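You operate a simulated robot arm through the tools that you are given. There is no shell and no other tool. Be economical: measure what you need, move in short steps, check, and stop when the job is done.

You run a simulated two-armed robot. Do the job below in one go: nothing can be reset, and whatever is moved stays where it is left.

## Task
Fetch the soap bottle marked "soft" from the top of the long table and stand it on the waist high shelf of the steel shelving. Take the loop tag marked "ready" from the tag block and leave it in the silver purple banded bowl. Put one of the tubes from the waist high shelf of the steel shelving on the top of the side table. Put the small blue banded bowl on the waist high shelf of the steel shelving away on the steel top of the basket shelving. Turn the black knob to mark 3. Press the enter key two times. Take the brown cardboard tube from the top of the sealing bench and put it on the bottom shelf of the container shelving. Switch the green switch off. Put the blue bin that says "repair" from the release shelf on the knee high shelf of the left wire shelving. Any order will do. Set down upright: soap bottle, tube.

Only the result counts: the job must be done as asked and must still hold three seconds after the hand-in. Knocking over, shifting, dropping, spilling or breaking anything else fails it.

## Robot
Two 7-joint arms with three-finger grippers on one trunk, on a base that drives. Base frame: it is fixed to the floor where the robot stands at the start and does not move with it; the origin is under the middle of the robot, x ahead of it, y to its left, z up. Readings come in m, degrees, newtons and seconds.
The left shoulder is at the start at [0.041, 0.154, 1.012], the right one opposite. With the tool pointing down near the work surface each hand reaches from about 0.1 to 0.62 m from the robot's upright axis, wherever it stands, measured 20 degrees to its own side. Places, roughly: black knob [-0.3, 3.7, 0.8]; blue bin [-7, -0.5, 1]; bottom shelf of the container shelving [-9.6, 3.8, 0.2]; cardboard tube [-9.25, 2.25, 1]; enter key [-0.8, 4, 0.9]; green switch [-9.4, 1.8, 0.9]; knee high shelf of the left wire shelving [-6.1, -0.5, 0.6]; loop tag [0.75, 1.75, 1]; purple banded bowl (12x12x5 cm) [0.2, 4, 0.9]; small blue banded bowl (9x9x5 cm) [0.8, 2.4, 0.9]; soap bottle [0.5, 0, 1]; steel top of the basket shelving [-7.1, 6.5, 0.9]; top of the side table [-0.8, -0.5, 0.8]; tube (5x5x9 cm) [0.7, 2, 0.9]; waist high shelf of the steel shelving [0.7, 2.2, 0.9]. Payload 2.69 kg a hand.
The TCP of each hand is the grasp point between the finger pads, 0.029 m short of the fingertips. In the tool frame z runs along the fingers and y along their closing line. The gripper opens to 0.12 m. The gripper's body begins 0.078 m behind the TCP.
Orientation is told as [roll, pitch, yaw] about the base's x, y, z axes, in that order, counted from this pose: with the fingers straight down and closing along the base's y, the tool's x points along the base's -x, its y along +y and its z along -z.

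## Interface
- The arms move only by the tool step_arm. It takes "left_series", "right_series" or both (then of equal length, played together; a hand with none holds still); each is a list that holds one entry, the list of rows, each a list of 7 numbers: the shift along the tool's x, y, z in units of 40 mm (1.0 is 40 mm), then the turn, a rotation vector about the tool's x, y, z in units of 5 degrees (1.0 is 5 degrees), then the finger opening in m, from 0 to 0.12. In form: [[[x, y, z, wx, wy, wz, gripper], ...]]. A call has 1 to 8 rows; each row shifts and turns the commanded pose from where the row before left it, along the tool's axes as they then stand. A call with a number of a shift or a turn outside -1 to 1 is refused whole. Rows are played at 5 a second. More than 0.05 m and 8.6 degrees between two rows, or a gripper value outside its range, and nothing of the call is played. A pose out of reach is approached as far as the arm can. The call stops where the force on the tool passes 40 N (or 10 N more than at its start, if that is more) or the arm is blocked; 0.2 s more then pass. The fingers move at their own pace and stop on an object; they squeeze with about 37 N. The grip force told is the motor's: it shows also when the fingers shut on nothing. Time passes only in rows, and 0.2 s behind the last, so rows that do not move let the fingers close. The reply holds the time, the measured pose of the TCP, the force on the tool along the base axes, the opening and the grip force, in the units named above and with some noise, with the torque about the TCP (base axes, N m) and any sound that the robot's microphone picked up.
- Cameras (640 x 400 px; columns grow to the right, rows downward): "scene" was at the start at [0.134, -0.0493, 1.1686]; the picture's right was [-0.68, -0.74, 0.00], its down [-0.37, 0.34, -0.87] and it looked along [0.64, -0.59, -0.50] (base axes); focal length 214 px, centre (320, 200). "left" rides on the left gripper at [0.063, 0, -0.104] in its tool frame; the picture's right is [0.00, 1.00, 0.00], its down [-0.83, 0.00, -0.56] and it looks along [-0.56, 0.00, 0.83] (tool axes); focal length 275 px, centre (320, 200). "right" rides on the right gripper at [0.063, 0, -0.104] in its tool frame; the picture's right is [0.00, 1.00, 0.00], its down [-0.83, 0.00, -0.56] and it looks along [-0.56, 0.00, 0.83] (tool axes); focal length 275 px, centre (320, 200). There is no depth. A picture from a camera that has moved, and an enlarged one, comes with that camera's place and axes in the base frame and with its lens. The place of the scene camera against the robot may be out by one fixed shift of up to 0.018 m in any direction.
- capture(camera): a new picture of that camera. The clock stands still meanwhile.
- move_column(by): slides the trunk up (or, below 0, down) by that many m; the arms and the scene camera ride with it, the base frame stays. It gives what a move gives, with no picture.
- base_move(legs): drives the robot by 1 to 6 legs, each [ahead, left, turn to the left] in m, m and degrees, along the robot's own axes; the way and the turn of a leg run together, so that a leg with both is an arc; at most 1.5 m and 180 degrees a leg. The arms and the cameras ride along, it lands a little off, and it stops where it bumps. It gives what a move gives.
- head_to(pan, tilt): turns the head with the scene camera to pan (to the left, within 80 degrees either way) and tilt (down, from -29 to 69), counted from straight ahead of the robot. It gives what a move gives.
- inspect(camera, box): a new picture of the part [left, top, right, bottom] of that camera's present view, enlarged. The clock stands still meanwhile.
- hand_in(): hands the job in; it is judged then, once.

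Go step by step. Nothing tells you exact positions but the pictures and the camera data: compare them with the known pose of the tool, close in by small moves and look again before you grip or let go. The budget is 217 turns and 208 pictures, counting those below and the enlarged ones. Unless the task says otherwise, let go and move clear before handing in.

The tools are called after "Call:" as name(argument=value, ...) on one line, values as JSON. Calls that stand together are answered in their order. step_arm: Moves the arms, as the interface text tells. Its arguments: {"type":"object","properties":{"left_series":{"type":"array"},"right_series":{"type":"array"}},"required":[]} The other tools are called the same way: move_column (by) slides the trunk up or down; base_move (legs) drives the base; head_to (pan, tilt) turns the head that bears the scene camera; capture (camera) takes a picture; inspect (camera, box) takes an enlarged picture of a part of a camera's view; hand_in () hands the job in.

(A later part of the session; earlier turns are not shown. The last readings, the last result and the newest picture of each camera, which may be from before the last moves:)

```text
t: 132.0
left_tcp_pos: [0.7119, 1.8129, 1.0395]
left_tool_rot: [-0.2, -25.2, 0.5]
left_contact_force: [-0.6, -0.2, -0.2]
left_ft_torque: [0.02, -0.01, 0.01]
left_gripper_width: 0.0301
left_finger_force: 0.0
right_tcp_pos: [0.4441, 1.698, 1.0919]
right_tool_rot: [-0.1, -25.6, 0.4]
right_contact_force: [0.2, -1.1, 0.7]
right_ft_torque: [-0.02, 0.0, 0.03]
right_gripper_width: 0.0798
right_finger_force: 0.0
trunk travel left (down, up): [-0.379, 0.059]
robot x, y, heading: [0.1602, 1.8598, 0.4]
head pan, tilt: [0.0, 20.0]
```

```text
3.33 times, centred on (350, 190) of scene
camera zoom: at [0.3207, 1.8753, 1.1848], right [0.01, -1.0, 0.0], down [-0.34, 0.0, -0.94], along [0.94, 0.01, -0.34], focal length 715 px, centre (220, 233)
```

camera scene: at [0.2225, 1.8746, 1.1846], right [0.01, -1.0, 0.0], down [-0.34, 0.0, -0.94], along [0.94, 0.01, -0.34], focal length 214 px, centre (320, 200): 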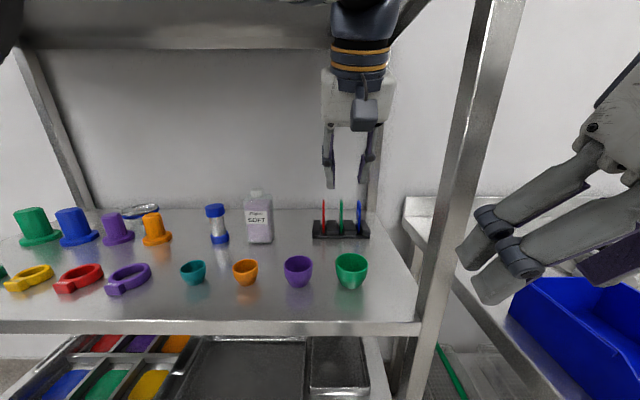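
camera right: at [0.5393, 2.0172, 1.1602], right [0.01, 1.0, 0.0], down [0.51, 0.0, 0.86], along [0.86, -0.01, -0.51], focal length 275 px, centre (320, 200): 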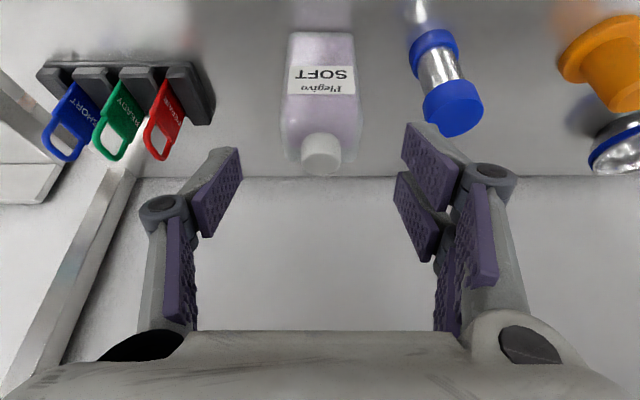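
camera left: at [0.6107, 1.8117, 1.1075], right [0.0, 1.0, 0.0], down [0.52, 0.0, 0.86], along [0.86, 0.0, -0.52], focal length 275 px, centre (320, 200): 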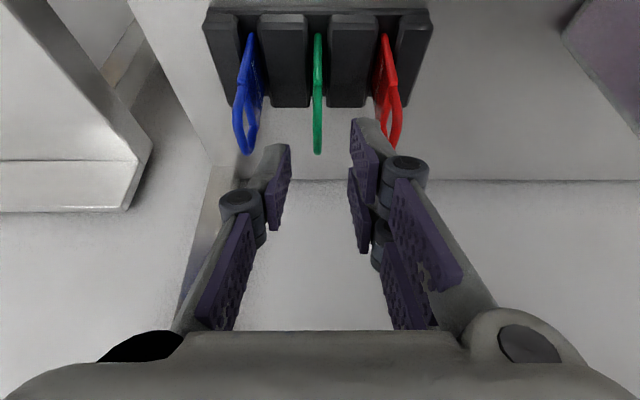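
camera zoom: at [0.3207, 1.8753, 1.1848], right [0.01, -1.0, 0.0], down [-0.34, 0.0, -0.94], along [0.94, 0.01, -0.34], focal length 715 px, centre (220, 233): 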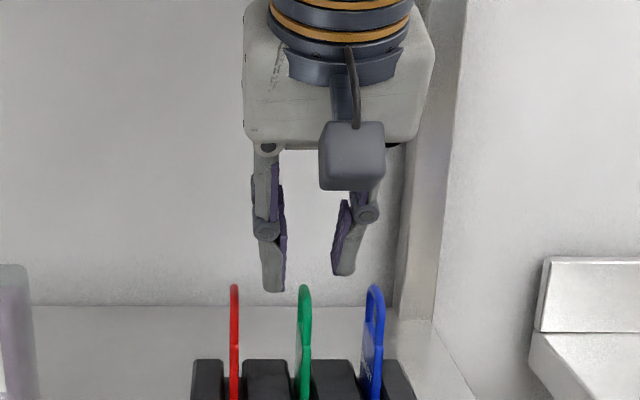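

Aligned. Continue down and grip the loop.

Call:
step_arm(left_series=[[[-0.05, -0.03, 0.8, 0, 0, 0, 0.03], [0, 0, 0.7, 0, 0, 0, 0.03], [0, 0, 0.5, 0, 0, 0, 0.03], [0, 0, 0, 0, 0, 0, 0.03]]])

Call:
capture(camera="left")

Call:
inspect(camera="scene", box=[280, 130, 420, 250])

```text
t: 133.0
left_tcp_pos: [0.7477, 1.8117, 0.9693]
left_tool_rot: [-0.2, -25.2, 0.5]
left_contact_force: [0.1, -0.6, 1.0]
left_ft_torque: [-0.01, 0.0, -0.01]
left_gripper_width: 0.0299
left_finger_force: 0.0
right_tcp_pos: [0.4441, 1.6968, 1.0908]
right_tool_rot: [0.0, -25.6, 0.4]
right_contact_force: [0.2, 0.2, -0.5]
right_ft_torque: [0.02, 0.01, -0.01]
right_gripper_width: 0.0801
right_finger_force: 0.1
trunk travel left (down, up): [-0.379, 0.059]
robot x, y, heading: [0.1643, 1.8614, 0.3]
head pan, tilt: [0.0, 20.0]
```

```text
148 pictures are left
camera left: at [0.6467, 1.8104, 1.0357], right [0.0, 1.0, 0.0], down [0.52, 0.0, 0.86], along [0.86, 0.0, -0.52], focal length 275 px, centre (320, 200)
```

left: 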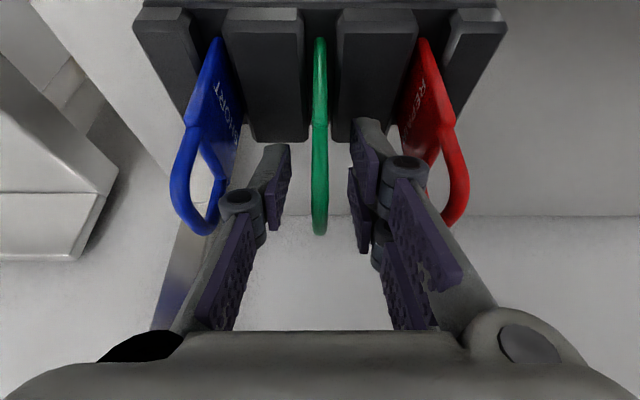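

```text
3.33 times, centred on (350, 190) of scene
camera zoom: at [0.3208, 1.8753, 1.1847], right [0.01, -1.0, 0.0], down [-0.34, 0.0, -0.94], along [0.94, 0.01, -0.34], focal length 715 px, centre (220, 233)
```

zoom: 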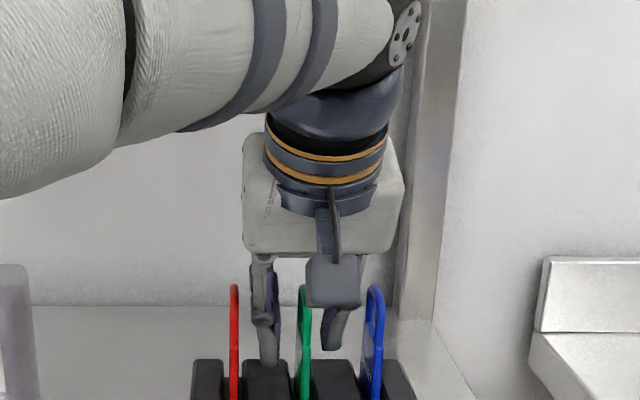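

Call:
step_arm(left_series=[[[0, 0, 0, 0, 0, 0, 0.0], [0, 0, 0, 0, 0, 0, 0.0], [0, 0, 0, 0, 0, 0, 0.0]]])

Call:
capture(camera="left")

```text
t: 133.8
left_tcp_pos: [0.7474, 1.8109, 0.9679]
left_tool_rot: [-0.1, -25.3, 0.4]
left_contact_force: [-0.1, -1.0, 0.1]
left_ft_torque: [-0.02, 0.01, 0.0]
left_gripper_width: 0.0058
left_finger_force: 33.6
right_tcp_pos: [0.4443, 1.6968, 1.0918]
right_tool_rot: [-0.1, -25.6, 0.3]
right_contact_force: [-0.1, 0.3, 0.4]
right_ft_torque: [0.01, -0.04, -0.04]
right_gripper_width: 0.08
right_finger_force: 0.1
trunk travel left (down, up): [-0.379, 0.059]
robot x, y, heading: [0.1645, 1.8639, 0.1]
head pan, tilt: [0.0, 20.0]
```

```text
146 pictures are left
camera left: at [0.6468, 1.8104, 1.0358], right [0.0, 1.0, 0.0], down [0.52, 0.0, 0.86], along [0.86, 0.0, -0.52], focal length 275 px, centre (320, 200)
```

left: 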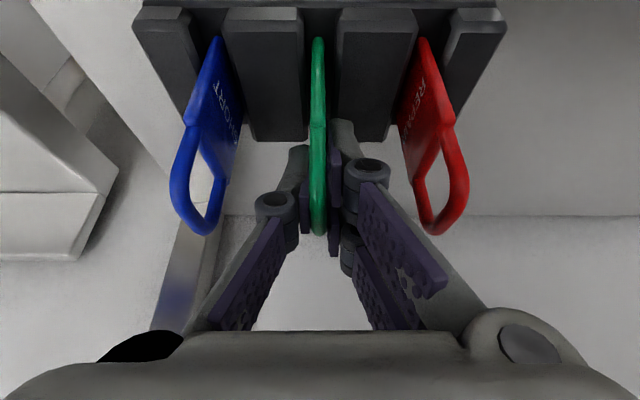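

Gripped the tag. Lift straight up.

Call:
step_arm(left_series=[[[-0.21, 0, -0.453, 0, 0, 0, 0.0], [-0.423, 0, -0.906, 0, 0, 0, 0.0], [-0.423, 0, -0.906, 0, 0, 0, 0.0], [-0.423, 0, -0.906, 0, 0, 0, 0.0], [0, 0, 0, 0, 0, 0, 0.0]]])

Call:
capture(camera="left")

```text
t: 135.0
left_tcp_pos: [0.7227, 1.8229, 1.0657]
left_tool_rot: [0.0, -25.2, 0.4]
left_contact_force: [0.4, -0.4, 0.0]
left_ft_torque: [0.04, 0.02, 0.02]
left_gripper_width: 0.0059
left_finger_force: 33.5
left hand out of reach, approached as far as the arm can: row 2, 3, 4
right_tcp_pos: [0.4444, 1.6975, 1.092]
right_tool_rot: [0.0, -25.6, 0.4]
right_contact_force: [0.2, -0.5, -0.3]
right_ft_torque: [0.02, 0.02, 0.01]
right_gripper_width: 0.08
right_finger_force: 0.1
trunk travel left (down, up): [-0.379, 0.059]
robot x, y, heading: [0.1609, 1.8606, 0.3]
head pan, tilt: [0.0, 20.0]
```

```text
145 pictures are left
camera left: at [0.622, 1.8217, 1.1339], right [0.0, 1.0, 0.0], down [0.52, 0.0, 0.86], along [0.86, 0.0, -0.52], focal length 275 px, centre (320, 200)
```

left: 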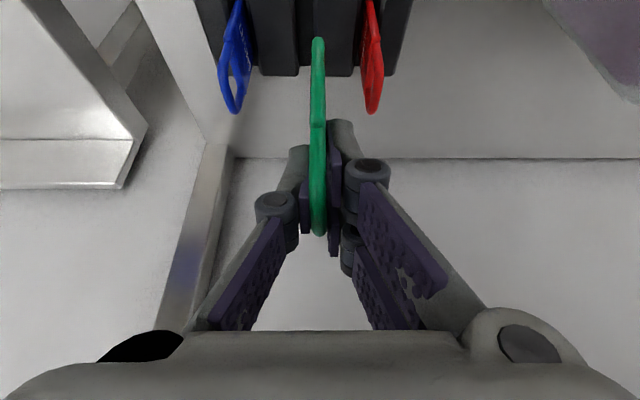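

Tag is out of the slot. I back out, then look at the blue banded bowl.

Call:
base_move(legs=[[-0.45, 0, 0], [0, 0.7, 0]])

Call:
capture(camera="scene")

Call:
inspect(camera="scene", box=[260, 150, 400, 230])

```text
t: 143.0
left_tcp_pos: [0.2808, 2.5127, 1.0666]
left_tool_rot: [-0.2, -25.3, 0.2]
left_contact_force: [-0.6, 1.0, -0.7]
left_ft_torque: [-0.02, -0.01, 0.02]
left_gripper_width: 0.0061
left_finger_force: 33.3
right_tcp_pos: [0.0019, 2.3873, 1.0908]
right_tool_rot: [-0.1, -25.6, 0.1]
right_contact_force: [0.0, -0.7, 0.0]
right_ft_torque: [0.02, -0.01, -0.03]
right_gripper_width: 0.08
right_finger_force: 0.0
trunk travel left (down, up): [-0.379, 0.059]
robot x, y, heading: [-0.2832, 2.5573, 0.1]
head pan, tilt: [0.0, 20.0]
```

```text
144 pictures are left
camera scene: at [-0.1212, 2.5666, 1.1847], right [0.0, -1.0, 0.0], down [-0.34, 0.0, -0.94], along [0.94, 0.0, -0.34], focal length 214 px, centre (320, 200)
```

scene: 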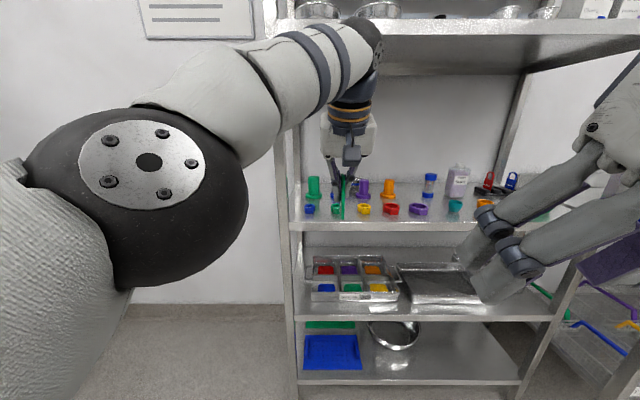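

```text
4.57 times, centred on (330, 190) of scene
camera zoom: at [-0.1212, 2.5666, 1.1847], right [0.0, -1.0, 0.0], down [-0.34, 0.0, -0.94], along [0.94, 0.0, -0.34], focal length 980 px, centre (274, 246)
```

zoom: 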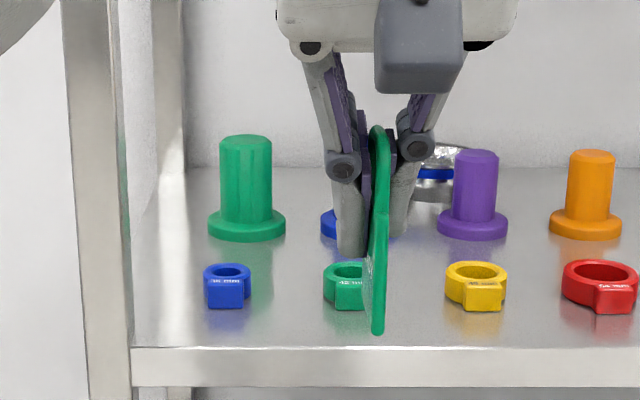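

I park the left hand (with the tag) to the left side, then drive in for the bowl with the right.

Call:
step_arm(left_series=[[[0.9, 0, -0.42, 0, 0, 0, 0.0], [0.9, 0, -0.42, 0, 0, 0, 0.0], [0.5, 0.8, -0.21, 0, 0, 0, 0.0], [0.5, 0.8, -0.21, 0, 0, 0, 0.0], [0.5, 0.8, -0.21, 0, 0, 0, 0.0], [0.5, 0.8, -0.21, 0, 0, 0, 0.0], [0.5, 0.8, -0.21, 0, 0, 0, 0.0], [0.5, 0.8, -0.21, 0, 0, 0, 0.0]]])

Call:
step_arm(left_series=[[[0.4, 0.9, -0.21, 0, 0, 0, 0.0], [0.4, 0.9, -0.21, 0, 0, 0, 0.0], [0.4, 0.9, -0.21, 0, 0, 0, 0.0], [0.4, 0.9, -0.21, 0, 0, 0, 0.0]]], right_series=[[[-0.9, 0, 0.42, 0, 0, 0, 0.12], [-0.9, 0, 0.42, 0, 0, 0, 0.12], [-0.9, 0, 0.42, 0, 0, 0, 0.12], [-0.9, 0, 0.42, 0, 0, 0, 0.12]]])

Call:
capture(camera="scene")

Call:
inspect(camera="scene", box=[290, 150, 450, 250])

```text
t: 144.8
left_tcp_pos: [0.0692, 2.7048, 1.0582]
left_tool_rot: [-0.2, -25.2, 0.3]
left_contact_force: [0.0, 0.1, -0.3]
left_ft_torque: [-0.04, -0.04, 0.02]
left_gripper_width: 0.0058
left_finger_force: 33.2
right_tcp_pos: [0.0017, 2.3883, 1.0914]
right_tool_rot: [0.0, -25.6, 0.1]
right_contact_force: [-1.2, 0.3, 0.1]
right_ft_torque: [-0.03, -0.01, 0.02]
right_gripper_width: 0.0802
right_finger_force: 0.0
trunk travel left (down, up): [-0.379, 0.059]
robot x, y, heading: [-0.2842, 2.5538, 0.2]
head pan, tilt: [0.0, 20.0]
```

```text
t: 145.8
left_tcp_pos: [-0.0019, 2.8497, 1.0612]
left_tool_rot: [0.0, -25.1, 0.2]
left_contact_force: [0.4, 0.0, 0.1]
left_ft_torque: [-0.03, 0.03, -0.03]
left_gripper_width: 0.0062
left_finger_force: 33.4
right_tcp_pos: [0.1615, 2.3871, 1.0936]
right_tool_rot: [0.0, -25.7, 0.1]
right_contact_force: [0.0, -0.1, 0.9]
right_ft_torque: [0.01, 0.04, -0.02]
right_gripper_width: 0.1199
right_finger_force: 0.0
trunk travel left (down, up): [-0.379, 0.059]
robot x, y, heading: [-0.2826, 2.5537, 0.2]
head pan, tilt: [0.0, 20.0]
```

```text
142 pictures are left
camera scene: at [-0.1211, 2.5672, 1.1846], right [0.0, -1.0, 0.0], down [-0.34, 0.0, -0.94], along [0.94, 0.0, -0.34], focal length 214 px, centre (320, 200)
```

scene: 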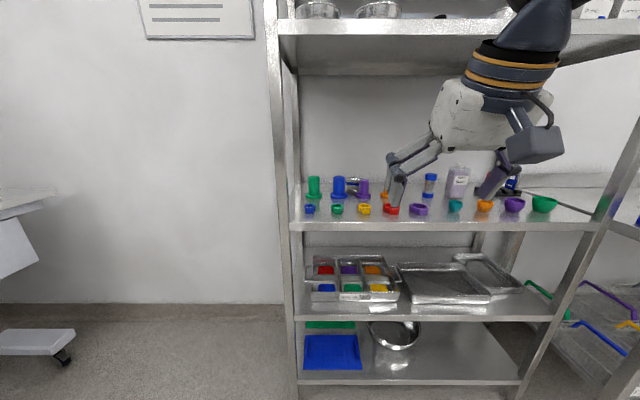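

```text
4.00 times, centred on (370, 200) of scene
camera zoom: at [-0.1211, 2.5672, 1.1846], right [0.0, -1.0, 0.0], down [-0.34, 0.0, -0.94], along [0.94, 0.0, -0.34], focal length 858 px, centre (120, 200)
```

zoom: 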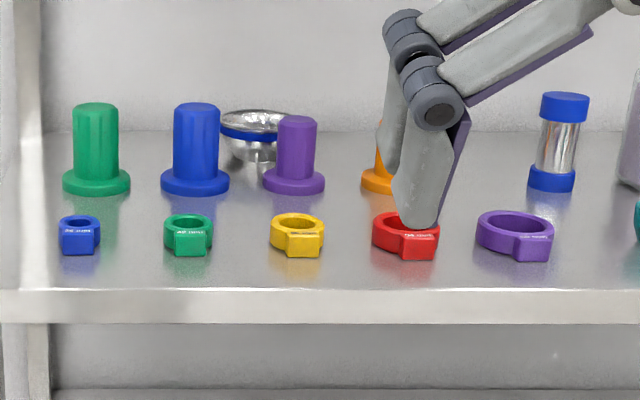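

The bowl sits at about (0.778,2.41), just behind the purple plug. I make the right hand steeper (-10°), open fully, and drive in.

Call:
step_arm(right_series=[[[0, 0, -0.3, 0, 1, 0, 0.12], [0, 0, -0.3, 0, 1, 0, 0.12], [0, 0, -0.3, 0, 1, 0, 0.12], [0, 0.4, 0, 0, 0, 0, 0.12]]])

Call:
base_move(legs=[[0.45, 0, 0]])

Call:
capture(camera="right")

Call:
capture(camera="scene")

```text
t: 146.8
left_tcp_pos: [-0.0032, 2.8493, 1.0624]
left_tool_rot: [-0.1, -25.1, 0.3]
left_contact_force: [0.5, -0.6, -0.3]
left_ft_torque: [-0.03, -0.02, 0.01]
left_gripper_width: 0.0058
left_finger_force: 32.5
right_tcp_pos: [0.1476, 2.4033, 1.1255]
right_tool_rot: [0.1, -10.5, 0.1]
right_contact_force: [-0.6, -0.5, -0.7]
right_ft_torque: [0.0, 0.01, 0.03]
right_gripper_width: 0.1197
right_finger_force: 0.0
trunk travel left (down, up): [-0.379, 0.059]
robot x, y, heading: [-0.2825, 2.5563, -0.2]
head pan, tilt: [0.0, 20.0]
```

```text
t: 149.5
left_tcp_pos: [0.4483, 2.8502, 1.0617]
left_tool_rot: [-0.2, -25.2, 0.4]
left_contact_force: [1.1, 0.1, -0.1]
left_ft_torque: [0.0, 0.03, 0.0]
left_gripper_width: 0.0062
left_finger_force: 32.8
right_tcp_pos: [0.5994, 2.4054, 1.1256]
right_tool_rot: [-0.1, -10.6, 0.1]
right_contact_force: [-0.2, 0.8, 0.1]
right_ft_torque: [-0.01, 0.01, 0.0]
right_gripper_width: 0.1201
right_finger_force: 0.0
trunk travel left (down, up): [-0.379, 0.059]
robot x, y, heading: [0.1697, 2.5575, 0.4]
head pan, tilt: [0.0, 20.0]
```

```text
140 pictures are left
camera right: at [0.5196, 2.4062, 1.2166], right [-0.01, 1.0, 0.0], down [0.72, 0.01, 0.7], along [0.7, 0.01, -0.72], focal length 275 px, centre (320, 200)
```

right: 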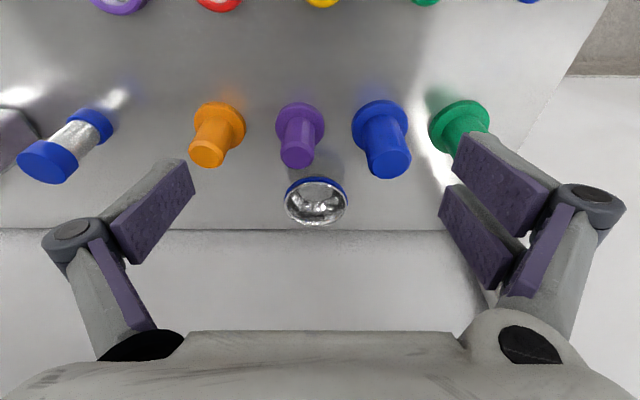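

```text
139 pictures are left
camera scene: at [0.3297, 2.5681, 1.1846], right [0.0, -1.0, 0.0], down [-0.34, 0.0, -0.94], along [0.94, 0.0, -0.34], focal length 214 px, centre (320, 200)
```

scene: 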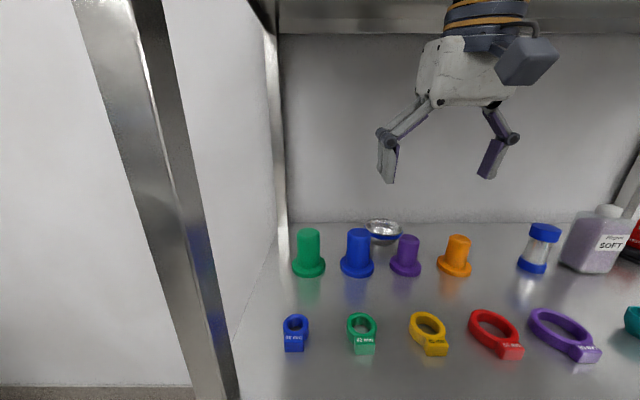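

Bowl rim center is (0.784,2.406). I lower to above plug height, move forward over it, and check.

Call:
step_arm(right_series=[[[0.15, 0, 0.8, 0, 0, 0, 0.12], [0.15, 0, 0.8, 0, 0, 0, 0.12], [-0.92, 0, 0.168, 0, 0, 0, 0.12], [-0.92, 0, 0.168, 0, 0, 0, 0.12], [-0.92, 0, 0.168, 0, 0, 0, 0.12], [-0.92, 0, 0.168, 0, 0, 0, 0.12], [-0.92, 0, 0.168, 0, 0, 0, 0.12], [0, 0, 0, 0, 0, 0, 0.12]]])

Call:
capture(camera="right")

Call:
capture(camera="scene")

```text
t: 151.3
left_tcp_pos: [0.4476, 2.8506, 1.062]
left_tool_rot: [-0.1, -25.2, 0.3]
left_contact_force: [-0.3, -0.5, 0.1]
left_ft_torque: [-0.02, 0.0, 0.01]
left_gripper_width: 0.0058
left_finger_force: 33.3
right_tcp_pos: [0.7514, 2.3943, 1.0435]
right_tool_rot: [0.0, -10.6, 0.3]
right_contact_force: [0.3, -0.7, -0.8]
right_ft_torque: [0.03, 0.0, 0.0]
right_gripper_width: 0.1201
right_finger_force: 0.0
right hand out of reach, approached as far as the arm can: row 6, 7
trunk travel left (down, up): [-0.379, 0.059]
robot x, y, heading: [0.1665, 2.5568, 0.3]
head pan, tilt: [0.0, 20.0]
```

```text
138 pictures are left
camera right: at [0.6705, 2.3958, 1.1342], right [-0.01, 1.0, 0.0], down [0.72, 0.01, 0.7], along [0.7, 0.01, -0.72], focal length 275 px, centre (320, 200)
```

right: 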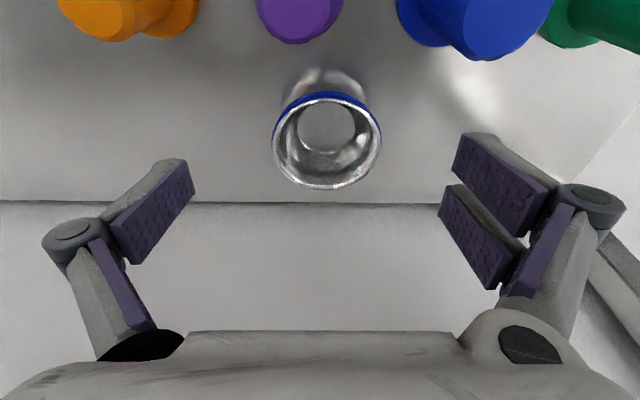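

```text
137 pictures are left
camera scene: at [0.3291, 2.5681, 1.1847], right [0.0, -1.0, 0.0], down [-0.34, 0.0, -0.94], along [0.94, 0.0, -0.34], focal length 214 px, centre (320, 200)
```

scene: 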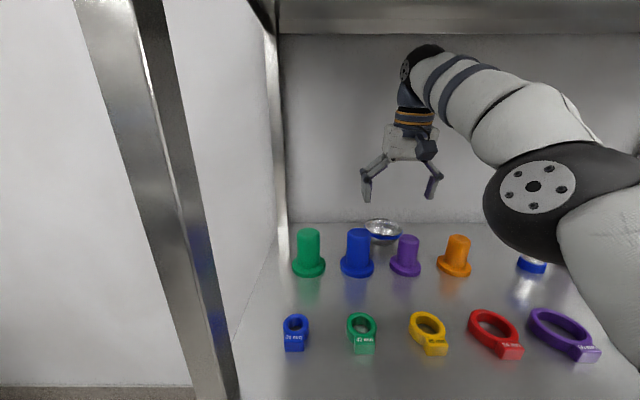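

Slightly out of reach; I drive 4 cm ahead and check.

Call:
base_move(legs=[[0.04, 0, 0]])

Call:
step_arm(right_series=[[[0, 0, 0.05, 0, 0, 0, 0.12], [0, 0, 0, 0, 0, 0, 0.12]]])

Call:
capture(camera="right")

```text
t: 152.2
left_tcp_pos: [0.4892, 2.8513, 1.0625]
left_tool_rot: [-0.2, -25.1, 0.3]
left_contact_force: [0.6, 0.3, 0.2]
left_ft_torque: [0.02, 0.03, 0.01]
left_gripper_width: 0.006
left_finger_force: 33.3
right_tcp_pos: [0.7922, 2.3941, 1.0426]
right_tool_rot: [0.0, -10.5, 0.2]
right_contact_force: [1.1, 0.0, 0.1]
right_ft_torque: [-0.02, 0.05, -0.01]
right_gripper_width: 0.1202
right_finger_force: 0.1
trunk travel left (down, up): [-0.379, 0.059]
robot x, y, heading: [0.2063, 2.5561, 0.1]
head pan, tilt: [0.0, 20.0]
```

```text
t: 152.8
left_tcp_pos: [0.4873, 2.851, 1.0611]
left_tool_rot: [-0.1, -25.2, 0.3]
left_contact_force: [-0.2, -0.1, -0.2]
left_ft_torque: [-0.01, -0.02, 0.01]
left_gripper_width: 0.0057
left_finger_force: 33.7
right_tcp_pos: [0.7912, 2.3934, 1.0405]
right_tool_rot: [0.1, -10.6, 0.2]
right_contact_force: [0.2, -0.6, 0.1]
right_ft_torque: [0.04, 0.03, 0.03]
right_gripper_width: 0.1198
right_finger_force: 0.1
trunk travel left (down, up): [-0.379, 0.059]
robot x, y, heading: [0.2086, 2.5541, 0.2]
head pan, tilt: [0.0, 20.0]
```

```text
136 pictures are left
camera right: at [0.7105, 2.3951, 1.1328], right [-0.01, 1.0, 0.0], down [0.72, 0.01, 0.7], along [0.7, 0.01, -0.72], focal length 275 px, centre (320, 200)
```

right: 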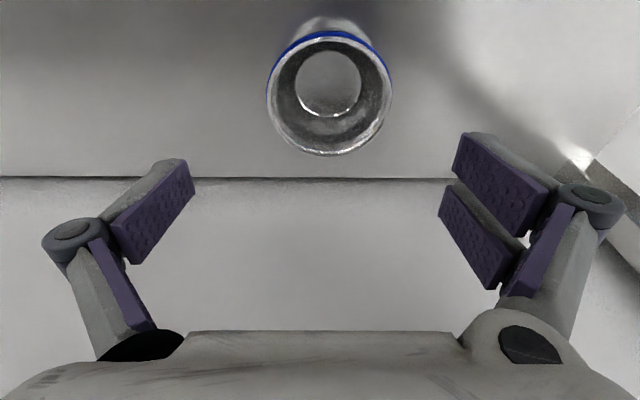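

Call:
step_arm(right_series=[[[0.15, 0.24, 0.6, 0, 0, 0, 0.12], [0.15, 0, 0.6, 0, 0, 0, 0.12], [0.1, 0, 0.6, 0, 0, 0, 0.12], [0.1, 0, 0.6, 0, 0, 0, 0.12], [0, 0, 0, 0, 0, 0, 0.12]]])

Call:
capture(camera="right")

Call:
inspect(camera="scene", box=[330, 140, 490, 280])

```text
t: 154.0
left_tcp_pos: [0.4869, 2.8499, 1.0613]
left_tool_rot: [-0.1, -25.3, 0.3]
left_contact_force: [0.4, -0.6, 0.3]
left_ft_torque: [0.0, 0.0, -0.01]
left_gripper_width: 0.0059
left_finger_force: 33.5
right_tcp_pos: [0.8236, 2.4081, 0.9583]
right_tool_rot: [-0.1, -10.6, 0.2]
right_contact_force: [0.6, 0.5, 0.1]
right_ft_torque: [-0.01, 0.01, 0.01]
right_gripper_width: 0.1203
right_finger_force: 0.1
right hand out of reach, approached as far as the arm can: row 1, 2, 3, 4
trunk travel left (down, up): [-0.379, 0.059]
robot x, y, heading: [0.2083, 2.5602, 0.2]
head pan, tilt: [0.0, 20.0]
```

```text
135 pictures are left
camera right: at [0.7421, 2.4087, 1.0483], right [-0.01, 1.0, 0.0], down [0.72, 0.01, 0.7], along [0.7, 0.0, -0.72], focal length 275 px, centre (320, 200)
```

right: 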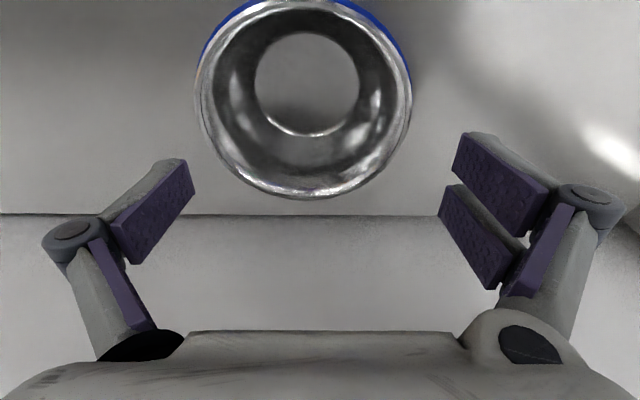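

```text
2.86 times, centred on (410, 210) of scene
camera zoom: at [0.3689, 2.5682, 1.1847], right [0.0, -1.0, 0.0], down [-0.34, 0.0, -0.94], along [0.94, 0.0, -0.34], focal length 613 px, centre (63, 171)
```

zoom: 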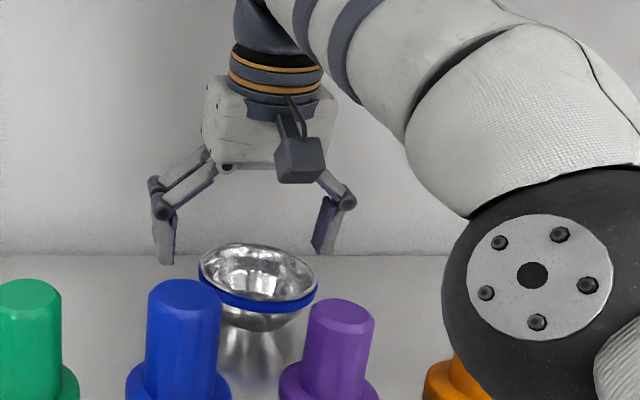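

Now the pose is reached; bowl rim center is (0.788,2.403,0.943), so I pull back 36 mm and lower 17 mm.

Call:
step_arm(right_series=[[[0.885, -0.12, -0.164, 0, 0, 0, 0.12], [0.08, 0, 0.43, 0, 0, 0, 0.12], [0, 0, 0, 0, 0, 0, 0.12]]])

Call:
capture(camera="right")

Call:
inspect(camera="scene", box=[330, 140, 490, 280])

```text
t: 154.8
left_tcp_pos: [0.4869, 2.8514, 1.0616]
left_tool_rot: [-0.2, -25.2, 0.3]
left_contact_force: [0.5, 0.3, -0.1]
left_ft_torque: [-0.01, 0.01, 0.0]
left_gripper_width: 0.006
left_finger_force: 32.9
right_tcp_pos: [0.8246, 2.4098, 0.9455]
right_tool_rot: [0.0, -10.4, 0.3]
right_contact_force: [0.0, 0.3, -0.3]
right_ft_torque: [0.0, -0.06, 0.01]
right_gripper_width: 0.1203
right_finger_force: 0.1
right hand out of reach, approached as far as the arm can: row 1, 2
trunk travel left (down, up): [-0.379, 0.059]
robot x, y, heading: [0.207, 2.5602, 0.4]
head pan, tilt: [0.0, 20.0]
```

```text
133 pictures are left
camera right: at [0.7448, 2.4098, 1.0379], right [-0.01, 1.0, 0.0], down [0.72, 0.01, 0.7], along [0.7, 0.0, -0.72], focal length 275 px, centre (320, 200)
```

right: 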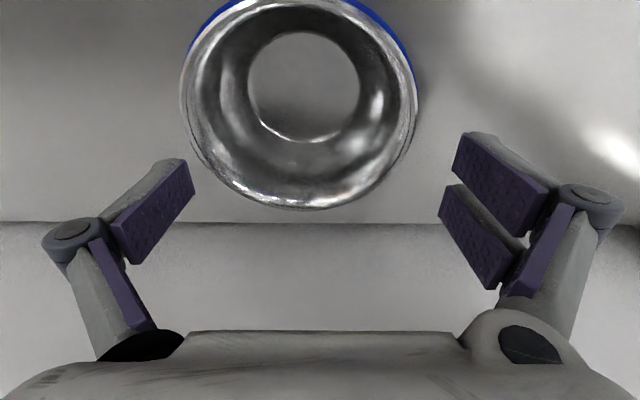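

```text
2.86 times, centred on (410, 210) of scene
camera zoom: at [0.3689, 2.5682, 1.1847], right [0.0, -1.0, 0.0], down [-0.34, 0.0, -0.94], along [0.94, 0.0, -0.34], focal length 613 px, centre (63, 171)
```

zoom: 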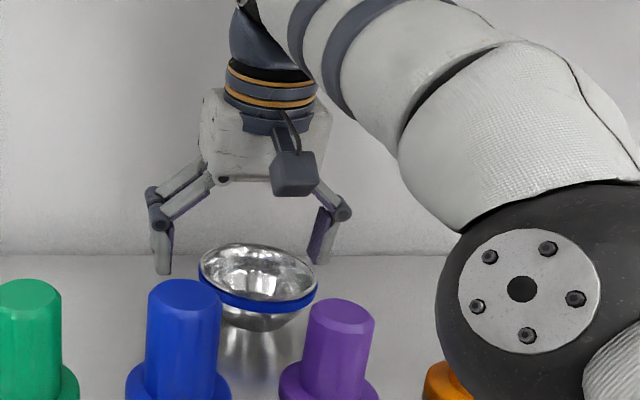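

Call:
step_arm(right_series=[[[0.6, 0, -0.11, 0, 0, 0, 0.12], [0, 0, 0, 0, 0, 0, 0.12]]])

Call:
step_arm(right_series=[[[0.3, 0, -0.06, 0, 0, 0, 0.12], [0, 0, 0, 0, 0, 0, 0.12]]])

Call:
capture(camera="right")

```text
t: 155.4
left_tcp_pos: [0.4872, 2.8503, 1.0622]
left_tool_rot: [0.0, -25.3, 0.1]
left_contact_force: [0.3, 0.7, -0.1]
left_ft_torque: [-0.02, 0.01, 0.02]
left_gripper_width: 0.006
left_finger_force: 33.1
right_tcp_pos: [0.8233, 2.4116, 0.9534]
right_tool_rot: [-0.1, -10.5, 0.1]
right_contact_force: [0.9, -0.5, 0.0]
right_ft_torque: [0.0, 0.01, 0.02]
right_gripper_width: 0.1199
right_finger_force: 0.1
right hand out of reach, approached as far as the arm can: row 1
trunk travel left (down, up): [-0.379, 0.059]
robot x, y, heading: [0.2095, 2.5553, 0.2]
head pan, tilt: [0.0, 20.0]
```

```text
t: 156.0
left_tcp_pos: [0.4874, 2.8498, 1.0625]
left_tool_rot: [-0.1, -25.3, 0.3]
left_contact_force: [-0.2, -0.2, -0.4]
left_ft_torque: [-0.02, -0.01, 0.0]
left_gripper_width: 0.0059
left_finger_force: 32.9
right_tcp_pos: [0.8223, 2.4127, 0.9577]
right_tool_rot: [0.0, -10.4, 0.2]
right_contact_force: [-0.8, 0.3, -0.3]
right_ft_torque: [0.01, -0.02, 0.0]
right_gripper_width: 0.12
right_finger_force: 0.1
right hand out of reach, approached as far as the arm can: row 1
trunk travel left (down, up): [-0.379, 0.059]
robot x, y, heading: [0.2094, 2.5571, 0.3]
head pan, tilt: [0.0, 20.0]
```

```text
131 pictures are left
camera right: at [0.7414, 2.413, 1.0484], right [-0.01, 1.0, 0.0], down [0.72, 0.01, 0.7], along [0.7, 0.01, -0.72], focal length 275 px, centre (320, 200)
```

right: 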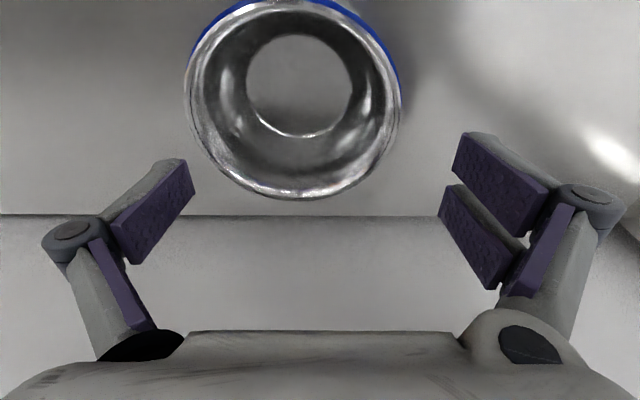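

Call:
step_arm(right_series=[[[0.5, 0, -0.09, 0, 0, 0, 0.12], [0.5, 0, -0.09, 0, 0, 0, 0.12], [0, 0, 0, 0, 0, 0, 0.12]]])

```text
t: 156.8
left_tcp_pos: [0.4872, 2.8503, 1.0627]
left_tool_rot: [-0.1, -25.2, 0.2]
left_contact_force: [0.1, 0.4, -1.0]
left_ft_torque: [-0.01, 0.01, -0.01]
left_gripper_width: 0.006
left_finger_force: 33.1
right_tcp_pos: [0.8183, 2.4183, 0.9654]
right_tool_rot: [0.1, -10.5, 0.2]
right_contact_force: [-0.3, 0.9, 0.4]
right_ft_torque: [-0.01, -0.04, 0.0]
right_gripper_width: 0.1199
right_finger_force: 0.0
right hand out of reach, approached as far as the arm can: row 1, 2
trunk travel left (down, up): [-0.379, 0.059]
robot x, y, heading: [0.209, 2.5559, 0.1]
head pan, tilt: [0.0, 20.0]
```

Call:
step_arm(right_series=[[[0, 0, -0.8, 0, 0, 0, 0.12], [0.9, 0, -0.16, 0, 0, 0, 0.12], [0.5, 0, -0.09, 0, 0, 0, 0.12], [0, 0, 0, 0, 0, 0, 0.12]]])

Call:
capture(camera="right")

Call:
capture(camera="scene")

```text
t: 157.8
left_tcp_pos: [0.4873, 2.8505, 1.0611]
left_tool_rot: [-0.1, -25.2, 0.3]
left_contact_force: [0.0, -0.7, -0.2]
left_ft_torque: [0.02, 0.0, -0.02]
left_gripper_width: 0.0056
left_finger_force: 33.5
right_tcp_pos: [0.8018, 2.4222, 1.0071]
right_tool_rot: [0.0, -10.5, 0.2]
right_contact_force: [0.1, 0.0, -0.1]
right_ft_torque: [-0.01, 0.0, -0.03]
right_gripper_width: 0.1199
right_finger_force: 0.0
right hand out of reach, approached as far as the arm can: row 1, 2, 3
trunk travel left (down, up): [-0.379, 0.059]
robot x, y, heading: [0.2073, 2.5557, 0.3]
head pan, tilt: [0.0, 20.0]
```

```text
130 pictures are left
camera right: at [0.7219, 2.4242, 1.0983], right [-0.01, 1.0, 0.0], down [0.72, 0.01, 0.7], along [0.7, 0.01, -0.72], focal length 275 px, centre (320, 200)
```

right: 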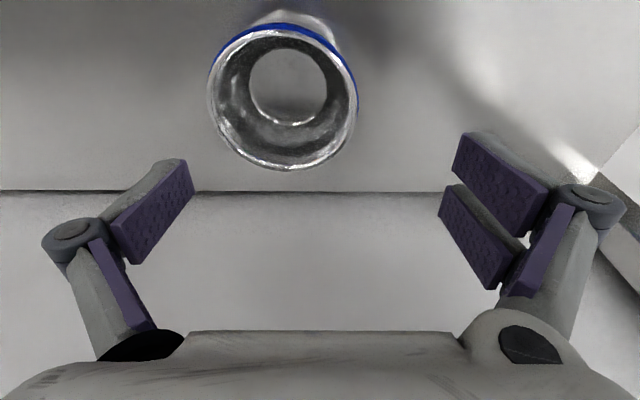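

```text
129 pictures are left
camera scene: at [0.3691, 2.5681, 1.1847], right [0.0, -1.0, 0.0], down [-0.34, 0.0, -0.94], along [0.94, 0.0, -0.34], focal length 214 px, centre (320, 200)
```

scene: 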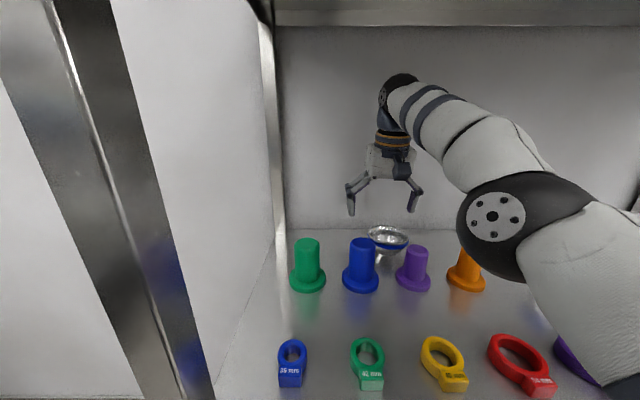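

Call:
step_arm(right_series=[[[1, 0, -0.18, 0, 0, 0, 0.12], [1, 0, -0.18, 0, 0, 0, 0.12], [0, 0, 0, 0, 0, 0, 0.12]]])

```text
t: 158.6
left_tcp_pos: [0.4883, 2.85, 1.0618]
left_tool_rot: [-0.1, -25.2, 0.3]
left_contact_force: [0.6, 0.2, -0.3]
left_ft_torque: [0.0, -0.01, -0.03]
left_gripper_width: 0.0061
left_finger_force: 32.8
right_tcp_pos: [0.7916, 2.4324, 1.0283]
right_tool_rot: [0.0, -10.4, 0.1]
right_contact_force: [1.1, 0.6, -0.3]
right_ft_torque: [0.02, 0.08, -0.01]
right_gripper_width: 0.1201
right_finger_force: 0.2
right hand out of reach, approached as far as the arm can: row 1, 2
trunk travel left (down, up): [-0.379, 0.059]
robot x, y, heading: [0.2049, 2.5585, 0.3]
head pan, tilt: [0.0, 20.0]
```

Call:
step_arm(right_series=[[[1, 0, -0.18, 0, 0, 0, 0.12], [1, 0, -0.18, 0, 0, 0, 0.12], [1, 0, -0.18, 0, 0, 0, 0.12], [0, 0, 0, 0, 0, 0, 0.12]]])

```text
t: 159.6
left_tcp_pos: [0.4874, 2.8511, 1.0622]
left_tool_rot: [-0.1, -25.2, 0.3]
left_contact_force: [0.7, -0.1, -0.2]
left_ft_torque: [0.01, 0.0, -0.01]
left_gripper_width: 0.0061
left_finger_force: 33.6
right_tcp_pos: [0.7708, 2.4468, 1.0644]
right_tool_rot: [0.0, -10.4, 0.2]
right_contact_force: [1.3, 0.0, 0.4]
right_ft_torque: [-0.01, 0.0, -0.03]
right_gripper_width: 0.1199
right_finger_force: 0.1
right hand out of reach, approached as far as the arm can: row 1, 2, 3
trunk travel left (down, up): [-0.379, 0.059]
robot x, y, heading: [0.2091, 2.5573, 0.0]
head pan, tilt: [0.0, 20.0]
```

Call:
step_arm(right_series=[[[1, 0, 0.18, 0, 0, 0, 0.12], [1, -0.3, 0.18, 0, 0, 0, 0.12], [1, -0.3, 0.18, 0, 0, 0, 0.12], [0, 0, 0, 0, 0, 0, 0.12]]])

```text
t: 160.6
left_tcp_pos: [0.4871, 2.851, 1.0622]
left_tool_rot: [-0.1, -25.1, 0.3]
left_contact_force: [0.6, 0.2, 0.1]
left_ft_torque: [0.0, 0.0, 0.06]
left_gripper_width: 0.0061
left_finger_force: 33.2
right_tcp_pos: [0.7651, 2.4518, 1.0682]
right_tool_rot: [0.0, -10.5, 0.2]
right_contact_force: [0.1, 0.7, 0.0]
right_ft_torque: [0.01, 0.02, -0.03]
right_gripper_width: 0.1199
right_finger_force: 0.0
right hand out of reach, approached as far as the arm can: row 1, 2, 3
trunk travel left (down, up): [-0.379, 0.059]
robot x, y, heading: [0.2106, 2.558, 0.3]
head pan, tilt: [0.0, 20.0]
```

The arm command seems far off; I back the base out to free space and re-pose the arm there.

Call:
base_move(legs=[[-0.5, 0, 0]])

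Call:
step_arm(right_series=[[[1, 0, 0, 0, 0, 0, 0.12], [1, 0, 0, 0, 0, 0, 0.12], [1, 0, 0, 0, 0, 0, 0.12], [1, 0, 0, 0, 0, 0, 0.12], [1, 0, 0, 0, 0, 0, 0.12], [1, 0, 0, 0, 0, 0, 0.12], [0, 0, 0, 0, 0, 0, 0.12]]])

Call:
capture(camera="scene")

```text
t: 163.6
left_tcp_pos: [-0.0183, 2.8488, 1.0614]
left_tool_rot: [-0.1, -25.2, 0.2]
left_contact_force: [-0.3, -0.5, 0.0]
left_ft_torque: [0.0, 0.02, -0.02]
left_gripper_width: 0.006
left_finger_force: 33.2
right_tcp_pos: [0.2603, 2.4503, 1.0687]
right_tool_rot: [0.0, -10.4, 0.0]
right_contact_force: [0.1, 0.6, 0.3]
right_ft_torque: [0.01, -0.03, 0.0]
right_gripper_width: 0.1203
right_finger_force: 0.1
trunk travel left (down, up): [-0.379, 0.059]
robot x, y, heading: [-0.2945, 2.5508, 0.1]
head pan, tilt: [0.0, 20.0]
```

```text
t: 165.2
left_tcp_pos: [-0.018, 2.8493, 1.062]
left_tool_rot: [0.0, -25.1, 0.2]
left_contact_force: [-0.6, 0.7, -0.6]
left_ft_torque: [0.0, 0.01, -0.03]
left_gripper_width: 0.006
left_finger_force: 33.5
right_tcp_pos: [0.2343, 2.473, 1.1004]
right_tool_rot: [0.0, -10.2, 0.1]
right_contact_force: [-0.1, 0.0, -0.6]
right_ft_torque: [0.03, -0.03, 0.02]
right_gripper_width: 0.1202
right_finger_force: 0.1
right hand out of reach, approached as far as the arm can: row 1, 2, 3, 4, 5, 6
trunk travel left (down, up): [-0.379, 0.059]
robot x, y, heading: [-0.2975, 2.5556, 0.1]
head pan, tilt: [0.0, 20.0]
```

```text
128 pictures are left
camera scene: at [-0.1367, 2.5668, 1.1847], right [0.0, -1.0, 0.0], down [-0.34, 0.0, -0.94], along [0.94, 0.0, -0.34], focal length 214 px, centre (320, 200)
```

scene: 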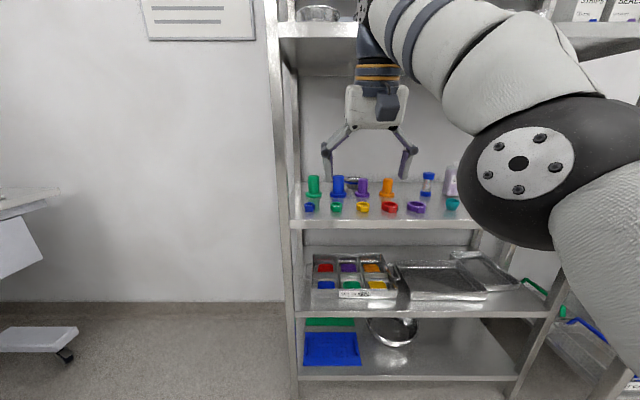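

The right arm seems stuck at a joint limit; I try moving to its own side and down.

Call:
step_arm(right_series=[[[0, -1, 0, 0, 0, 0, 0.12], [0, -1, 0, 0, 0, 0, 0.12], [0, -1, 0, 0, 0, 0, 0.12], [0, -1, 0, 0, 0, 0, 0.12], [0, -1, 0, 0, 0, 0, 0.12], [0, 0, 0, 0, 0, 0, 0.12]]])

Call:
step_arm(right_series=[[[0, 0, 1, 0, 0, 0, 0.12], [0, 0, 1, 0, 0, 0, 0.12], [0, 0, 1, 0, 0, 0, 0.12], [0, 0, 0, 0, 0, 0, 0.12]]])

```text
t: 166.6
left_tcp_pos: [-0.0169, 2.8494, 1.061]
left_tool_rot: [-0.2, -25.2, 0.2]
left_contact_force: [-0.2, -0.2, 0.0]
left_ft_torque: [0.02, -0.02, -0.03]
left_gripper_width: 0.006
left_finger_force: 33.3
right_tcp_pos: [0.2468, 2.2758, 1.1064]
right_tool_rot: [0.1, -10.5, 0.0]
right_contact_force: [0.0, 0.3, -0.1]
right_ft_torque: [0.02, 0.03, -0.01]
right_gripper_width: 0.1199
right_finger_force: 0.0
right hand out of reach, approached as far as the arm can: row 1, 2
trunk travel left (down, up): [-0.379, 0.059]
robot x, y, heading: [-0.2972, 2.5542, -0.1]
head pan, tilt: [0.0, 20.0]
```

```text
t: 167.6
left_tcp_pos: [-0.0182, 2.8492, 1.0613]
left_tool_rot: [0.0, -25.2, 0.2]
left_contact_force: [-0.4, 0.0, -1.0]
left_ft_torque: [0.05, 0.0, 0.01]
left_gripper_width: 0.0061
left_finger_force: 33.1
right_tcp_pos: [0.3005, 2.2715, 1.0036]
right_tool_rot: [0.0, -10.4, -0.1]
right_contact_force: [-0.5, 0.0, 0.7]
right_ft_torque: [0.0, 0.04, 0.0]
right_gripper_width: 0.1201
right_finger_force: 0.1
right hand out of reach, approached as far as the arm can: row 1, 2, 3
trunk travel left (down, up): [-0.379, 0.059]
robot x, y, heading: [-0.2968, 2.5569, -0.3]
head pan, tilt: [0.0, 20.0]
```

Call:
step_arm(right_series=[[[0.9, 0, -0.5, 0, 0, 0, 0.12], [0.9, 0, -0.5, 0, 0, 0, 0.12], [0.9, 0, -0.5, 0, 0, 0, 0.12], [0.9, 0, -0.5, 0, 0, 0, 0.12], [0, 0, 0, 0, 0, 0, 0.12]]])

Call:
capture(camera="scene")

```text
t: 168.8
left_tcp_pos: [-0.0164, 2.8487, 1.0624]
left_tool_rot: [-0.2, -25.2, 0.1]
left_contact_force: [-0.6, 0.1, -0.3]
left_ft_torque: [0.01, -0.01, 0.0]
left_gripper_width: 0.006
left_finger_force: 33.7
right_tcp_pos: [0.2406, 2.2581, 1.1106]
right_tool_rot: [0.0, -10.5, 0.0]
right_contact_force: [0.8, 0.4, 1.1]
right_ft_torque: [0.01, -0.02, 0.04]
right_gripper_width: 0.12
right_finger_force: 0.0
right hand out of reach, approached as far as the arm can: row 1, 2, 3, 4
trunk travel left (down, up): [-0.379, 0.059]
robot x, y, heading: [-0.2968, 2.5546, -0.0]
head pan, tilt: [0.0, 20.0]
```

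```text
127 pictures are left
camera scene: at [-0.1364, 2.5667, 1.1846], right [0.0, -1.0, 0.0], down [-0.34, 0.0, -0.94], along [0.94, 0.0, -0.34], focal length 214 px, centre (320, 200)
```

scene: 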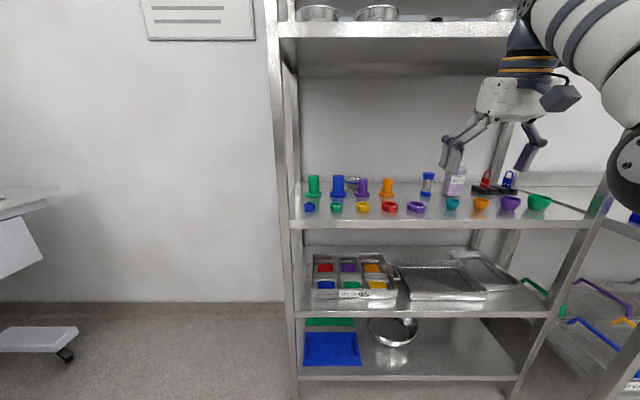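

Call:
step_arm(right_series=[[[0, 0, 0, 0, 1, 0, 0.12], [0, 0, 0, 0, 1, 0, 0.12], [0, 0, 0, 0, 0, 0, 0.12]]])

Call:
step_arm(right_series=[[[0, 0, 1, 0, 0, 0, 0.12], [0, 0, 1, 0, 0, 0, 0.12], [0, 0, 0, 0, 0, 0, 0.12]]])

```text
t: 169.6
left_tcp_pos: [-0.0177, 2.8495, 1.062]
left_tool_rot: [-0.1, -25.3, 0.2]
left_contact_force: [-0.5, -0.4, -0.5]
left_ft_torque: [-0.01, -0.02, 0.01]
left_gripper_width: 0.0061
left_finger_force: 33.4
right_tcp_pos: [0.2197, 2.2642, 1.0981]
right_tool_rot: [0.1, -3.0, 0.1]
right_contact_force: [-0.8, 0.3, 0.2]
right_ft_torque: [0.0, -0.01, 0.02]
right_gripper_width: 0.1197
right_finger_force: 0.2
right hand out of reach, approached as far as the arm can: row 1, 2
trunk travel left (down, up): [-0.379, 0.059]
robot x, y, heading: [-0.2989, 2.5601, -0.1]
head pan, tilt: [0.0, 20.0]
```

```text
t: 170.4
left_tcp_pos: [-0.0181, 2.8484, 1.0616]
left_tool_rot: [-0.1, -25.3, 0.2]
left_contact_force: [0.7, 0.4, -0.8]
left_ft_torque: [0.0, -0.03, 0.01]
left_gripper_width: 0.0058
left_finger_force: 33.8
right_tcp_pos: [0.2211, 2.2649, 1.0181]
right_tool_rot: [0.0, -0.5, 0.1]
right_contact_force: [0.7, -0.1, 0.5]
right_ft_torque: [0.01, -0.01, -0.01]
right_gripper_width: 0.1203
right_finger_force: 0.2
trunk travel left (down, up): [-0.379, 0.059]
robot x, y, heading: [-0.2974, 2.5569, -0.3]
head pan, tilt: [0.0, 20.0]
```

Recovered. I raise the trunk and rehearse the needed reach here in free space (forward 0.58, side -0.2).

Call:
move_column(by=0.055)

Call:
step_arm(right_series=[[[0, 0, 0.5, 0, -1, 0, 0.12], [0, 0, 0.5, 0, -1, 0, 0.12], [-0.8, 0.8, 0, 0, 0, 0, 0.12], [-0.8, 0.8, 0, 0, 0, 0, 0.12], [0, 0.6, 0.6, 0, 0, 0, 0.12], [0, 0, 0.9, 0, 0, 0, 0.12], [0, 0, 0.9, 0, 0, 0, 0.12], [0, 0, 0, 0, 0, 0, 0.12]]])

```text
t: 171.3
left_tcp_pos: [-0.0166, 2.8484, 1.1156]
left_tool_rot: [-0.1, -25.0, 0.3]
left_contact_force: [0.4, 0.7, -0.5]
left_ft_torque: [-0.03, 0.04, 0.01]
left_gripper_width: 0.0058
left_finger_force: 33.2
right_tcp_pos: [0.2224, 2.265, 1.0723]
right_tool_rot: [0.0, -0.4, 0.1]
right_contact_force: [-0.3, 0.1, -0.5]
right_ft_torque: [-0.03, 0.0, -0.01]
right_gripper_width: 0.1198
right_finger_force: 0.0
trunk travel left (down, up): [-0.434, 0.004]
robot x, y, heading: [-0.2964, 2.5589, -0.1]
head pan, tilt: [0.0, 20.0]
```

```text
t: 173.2
left_tcp_pos: [-0.0186, 2.848, 1.1182]
left_tool_rot: [-0.1, -25.2, 0.3]
left_contact_force: [0.0, -0.5, -0.4]
left_ft_torque: [0.0, -0.03, 0.02]
left_gripper_width: 0.006
left_finger_force: 33.4
right_tcp_pos: [0.2953, 2.3537, 0.9479]
right_tool_rot: [0.1, -10.6, 0.0]
right_contact_force: [-0.5, 0.4, 0.2]
right_ft_torque: [-0.03, -0.01, 0.01]
right_gripper_width: 0.1199
right_finger_force: 0.0
right hand out of reach, approached as far as the arm can: row 4
trunk travel left (down, up): [-0.434, 0.004]
robot x, y, heading: [-0.2956, 2.556, -0.2]
head pan, tilt: [0.0, 20.0]
```

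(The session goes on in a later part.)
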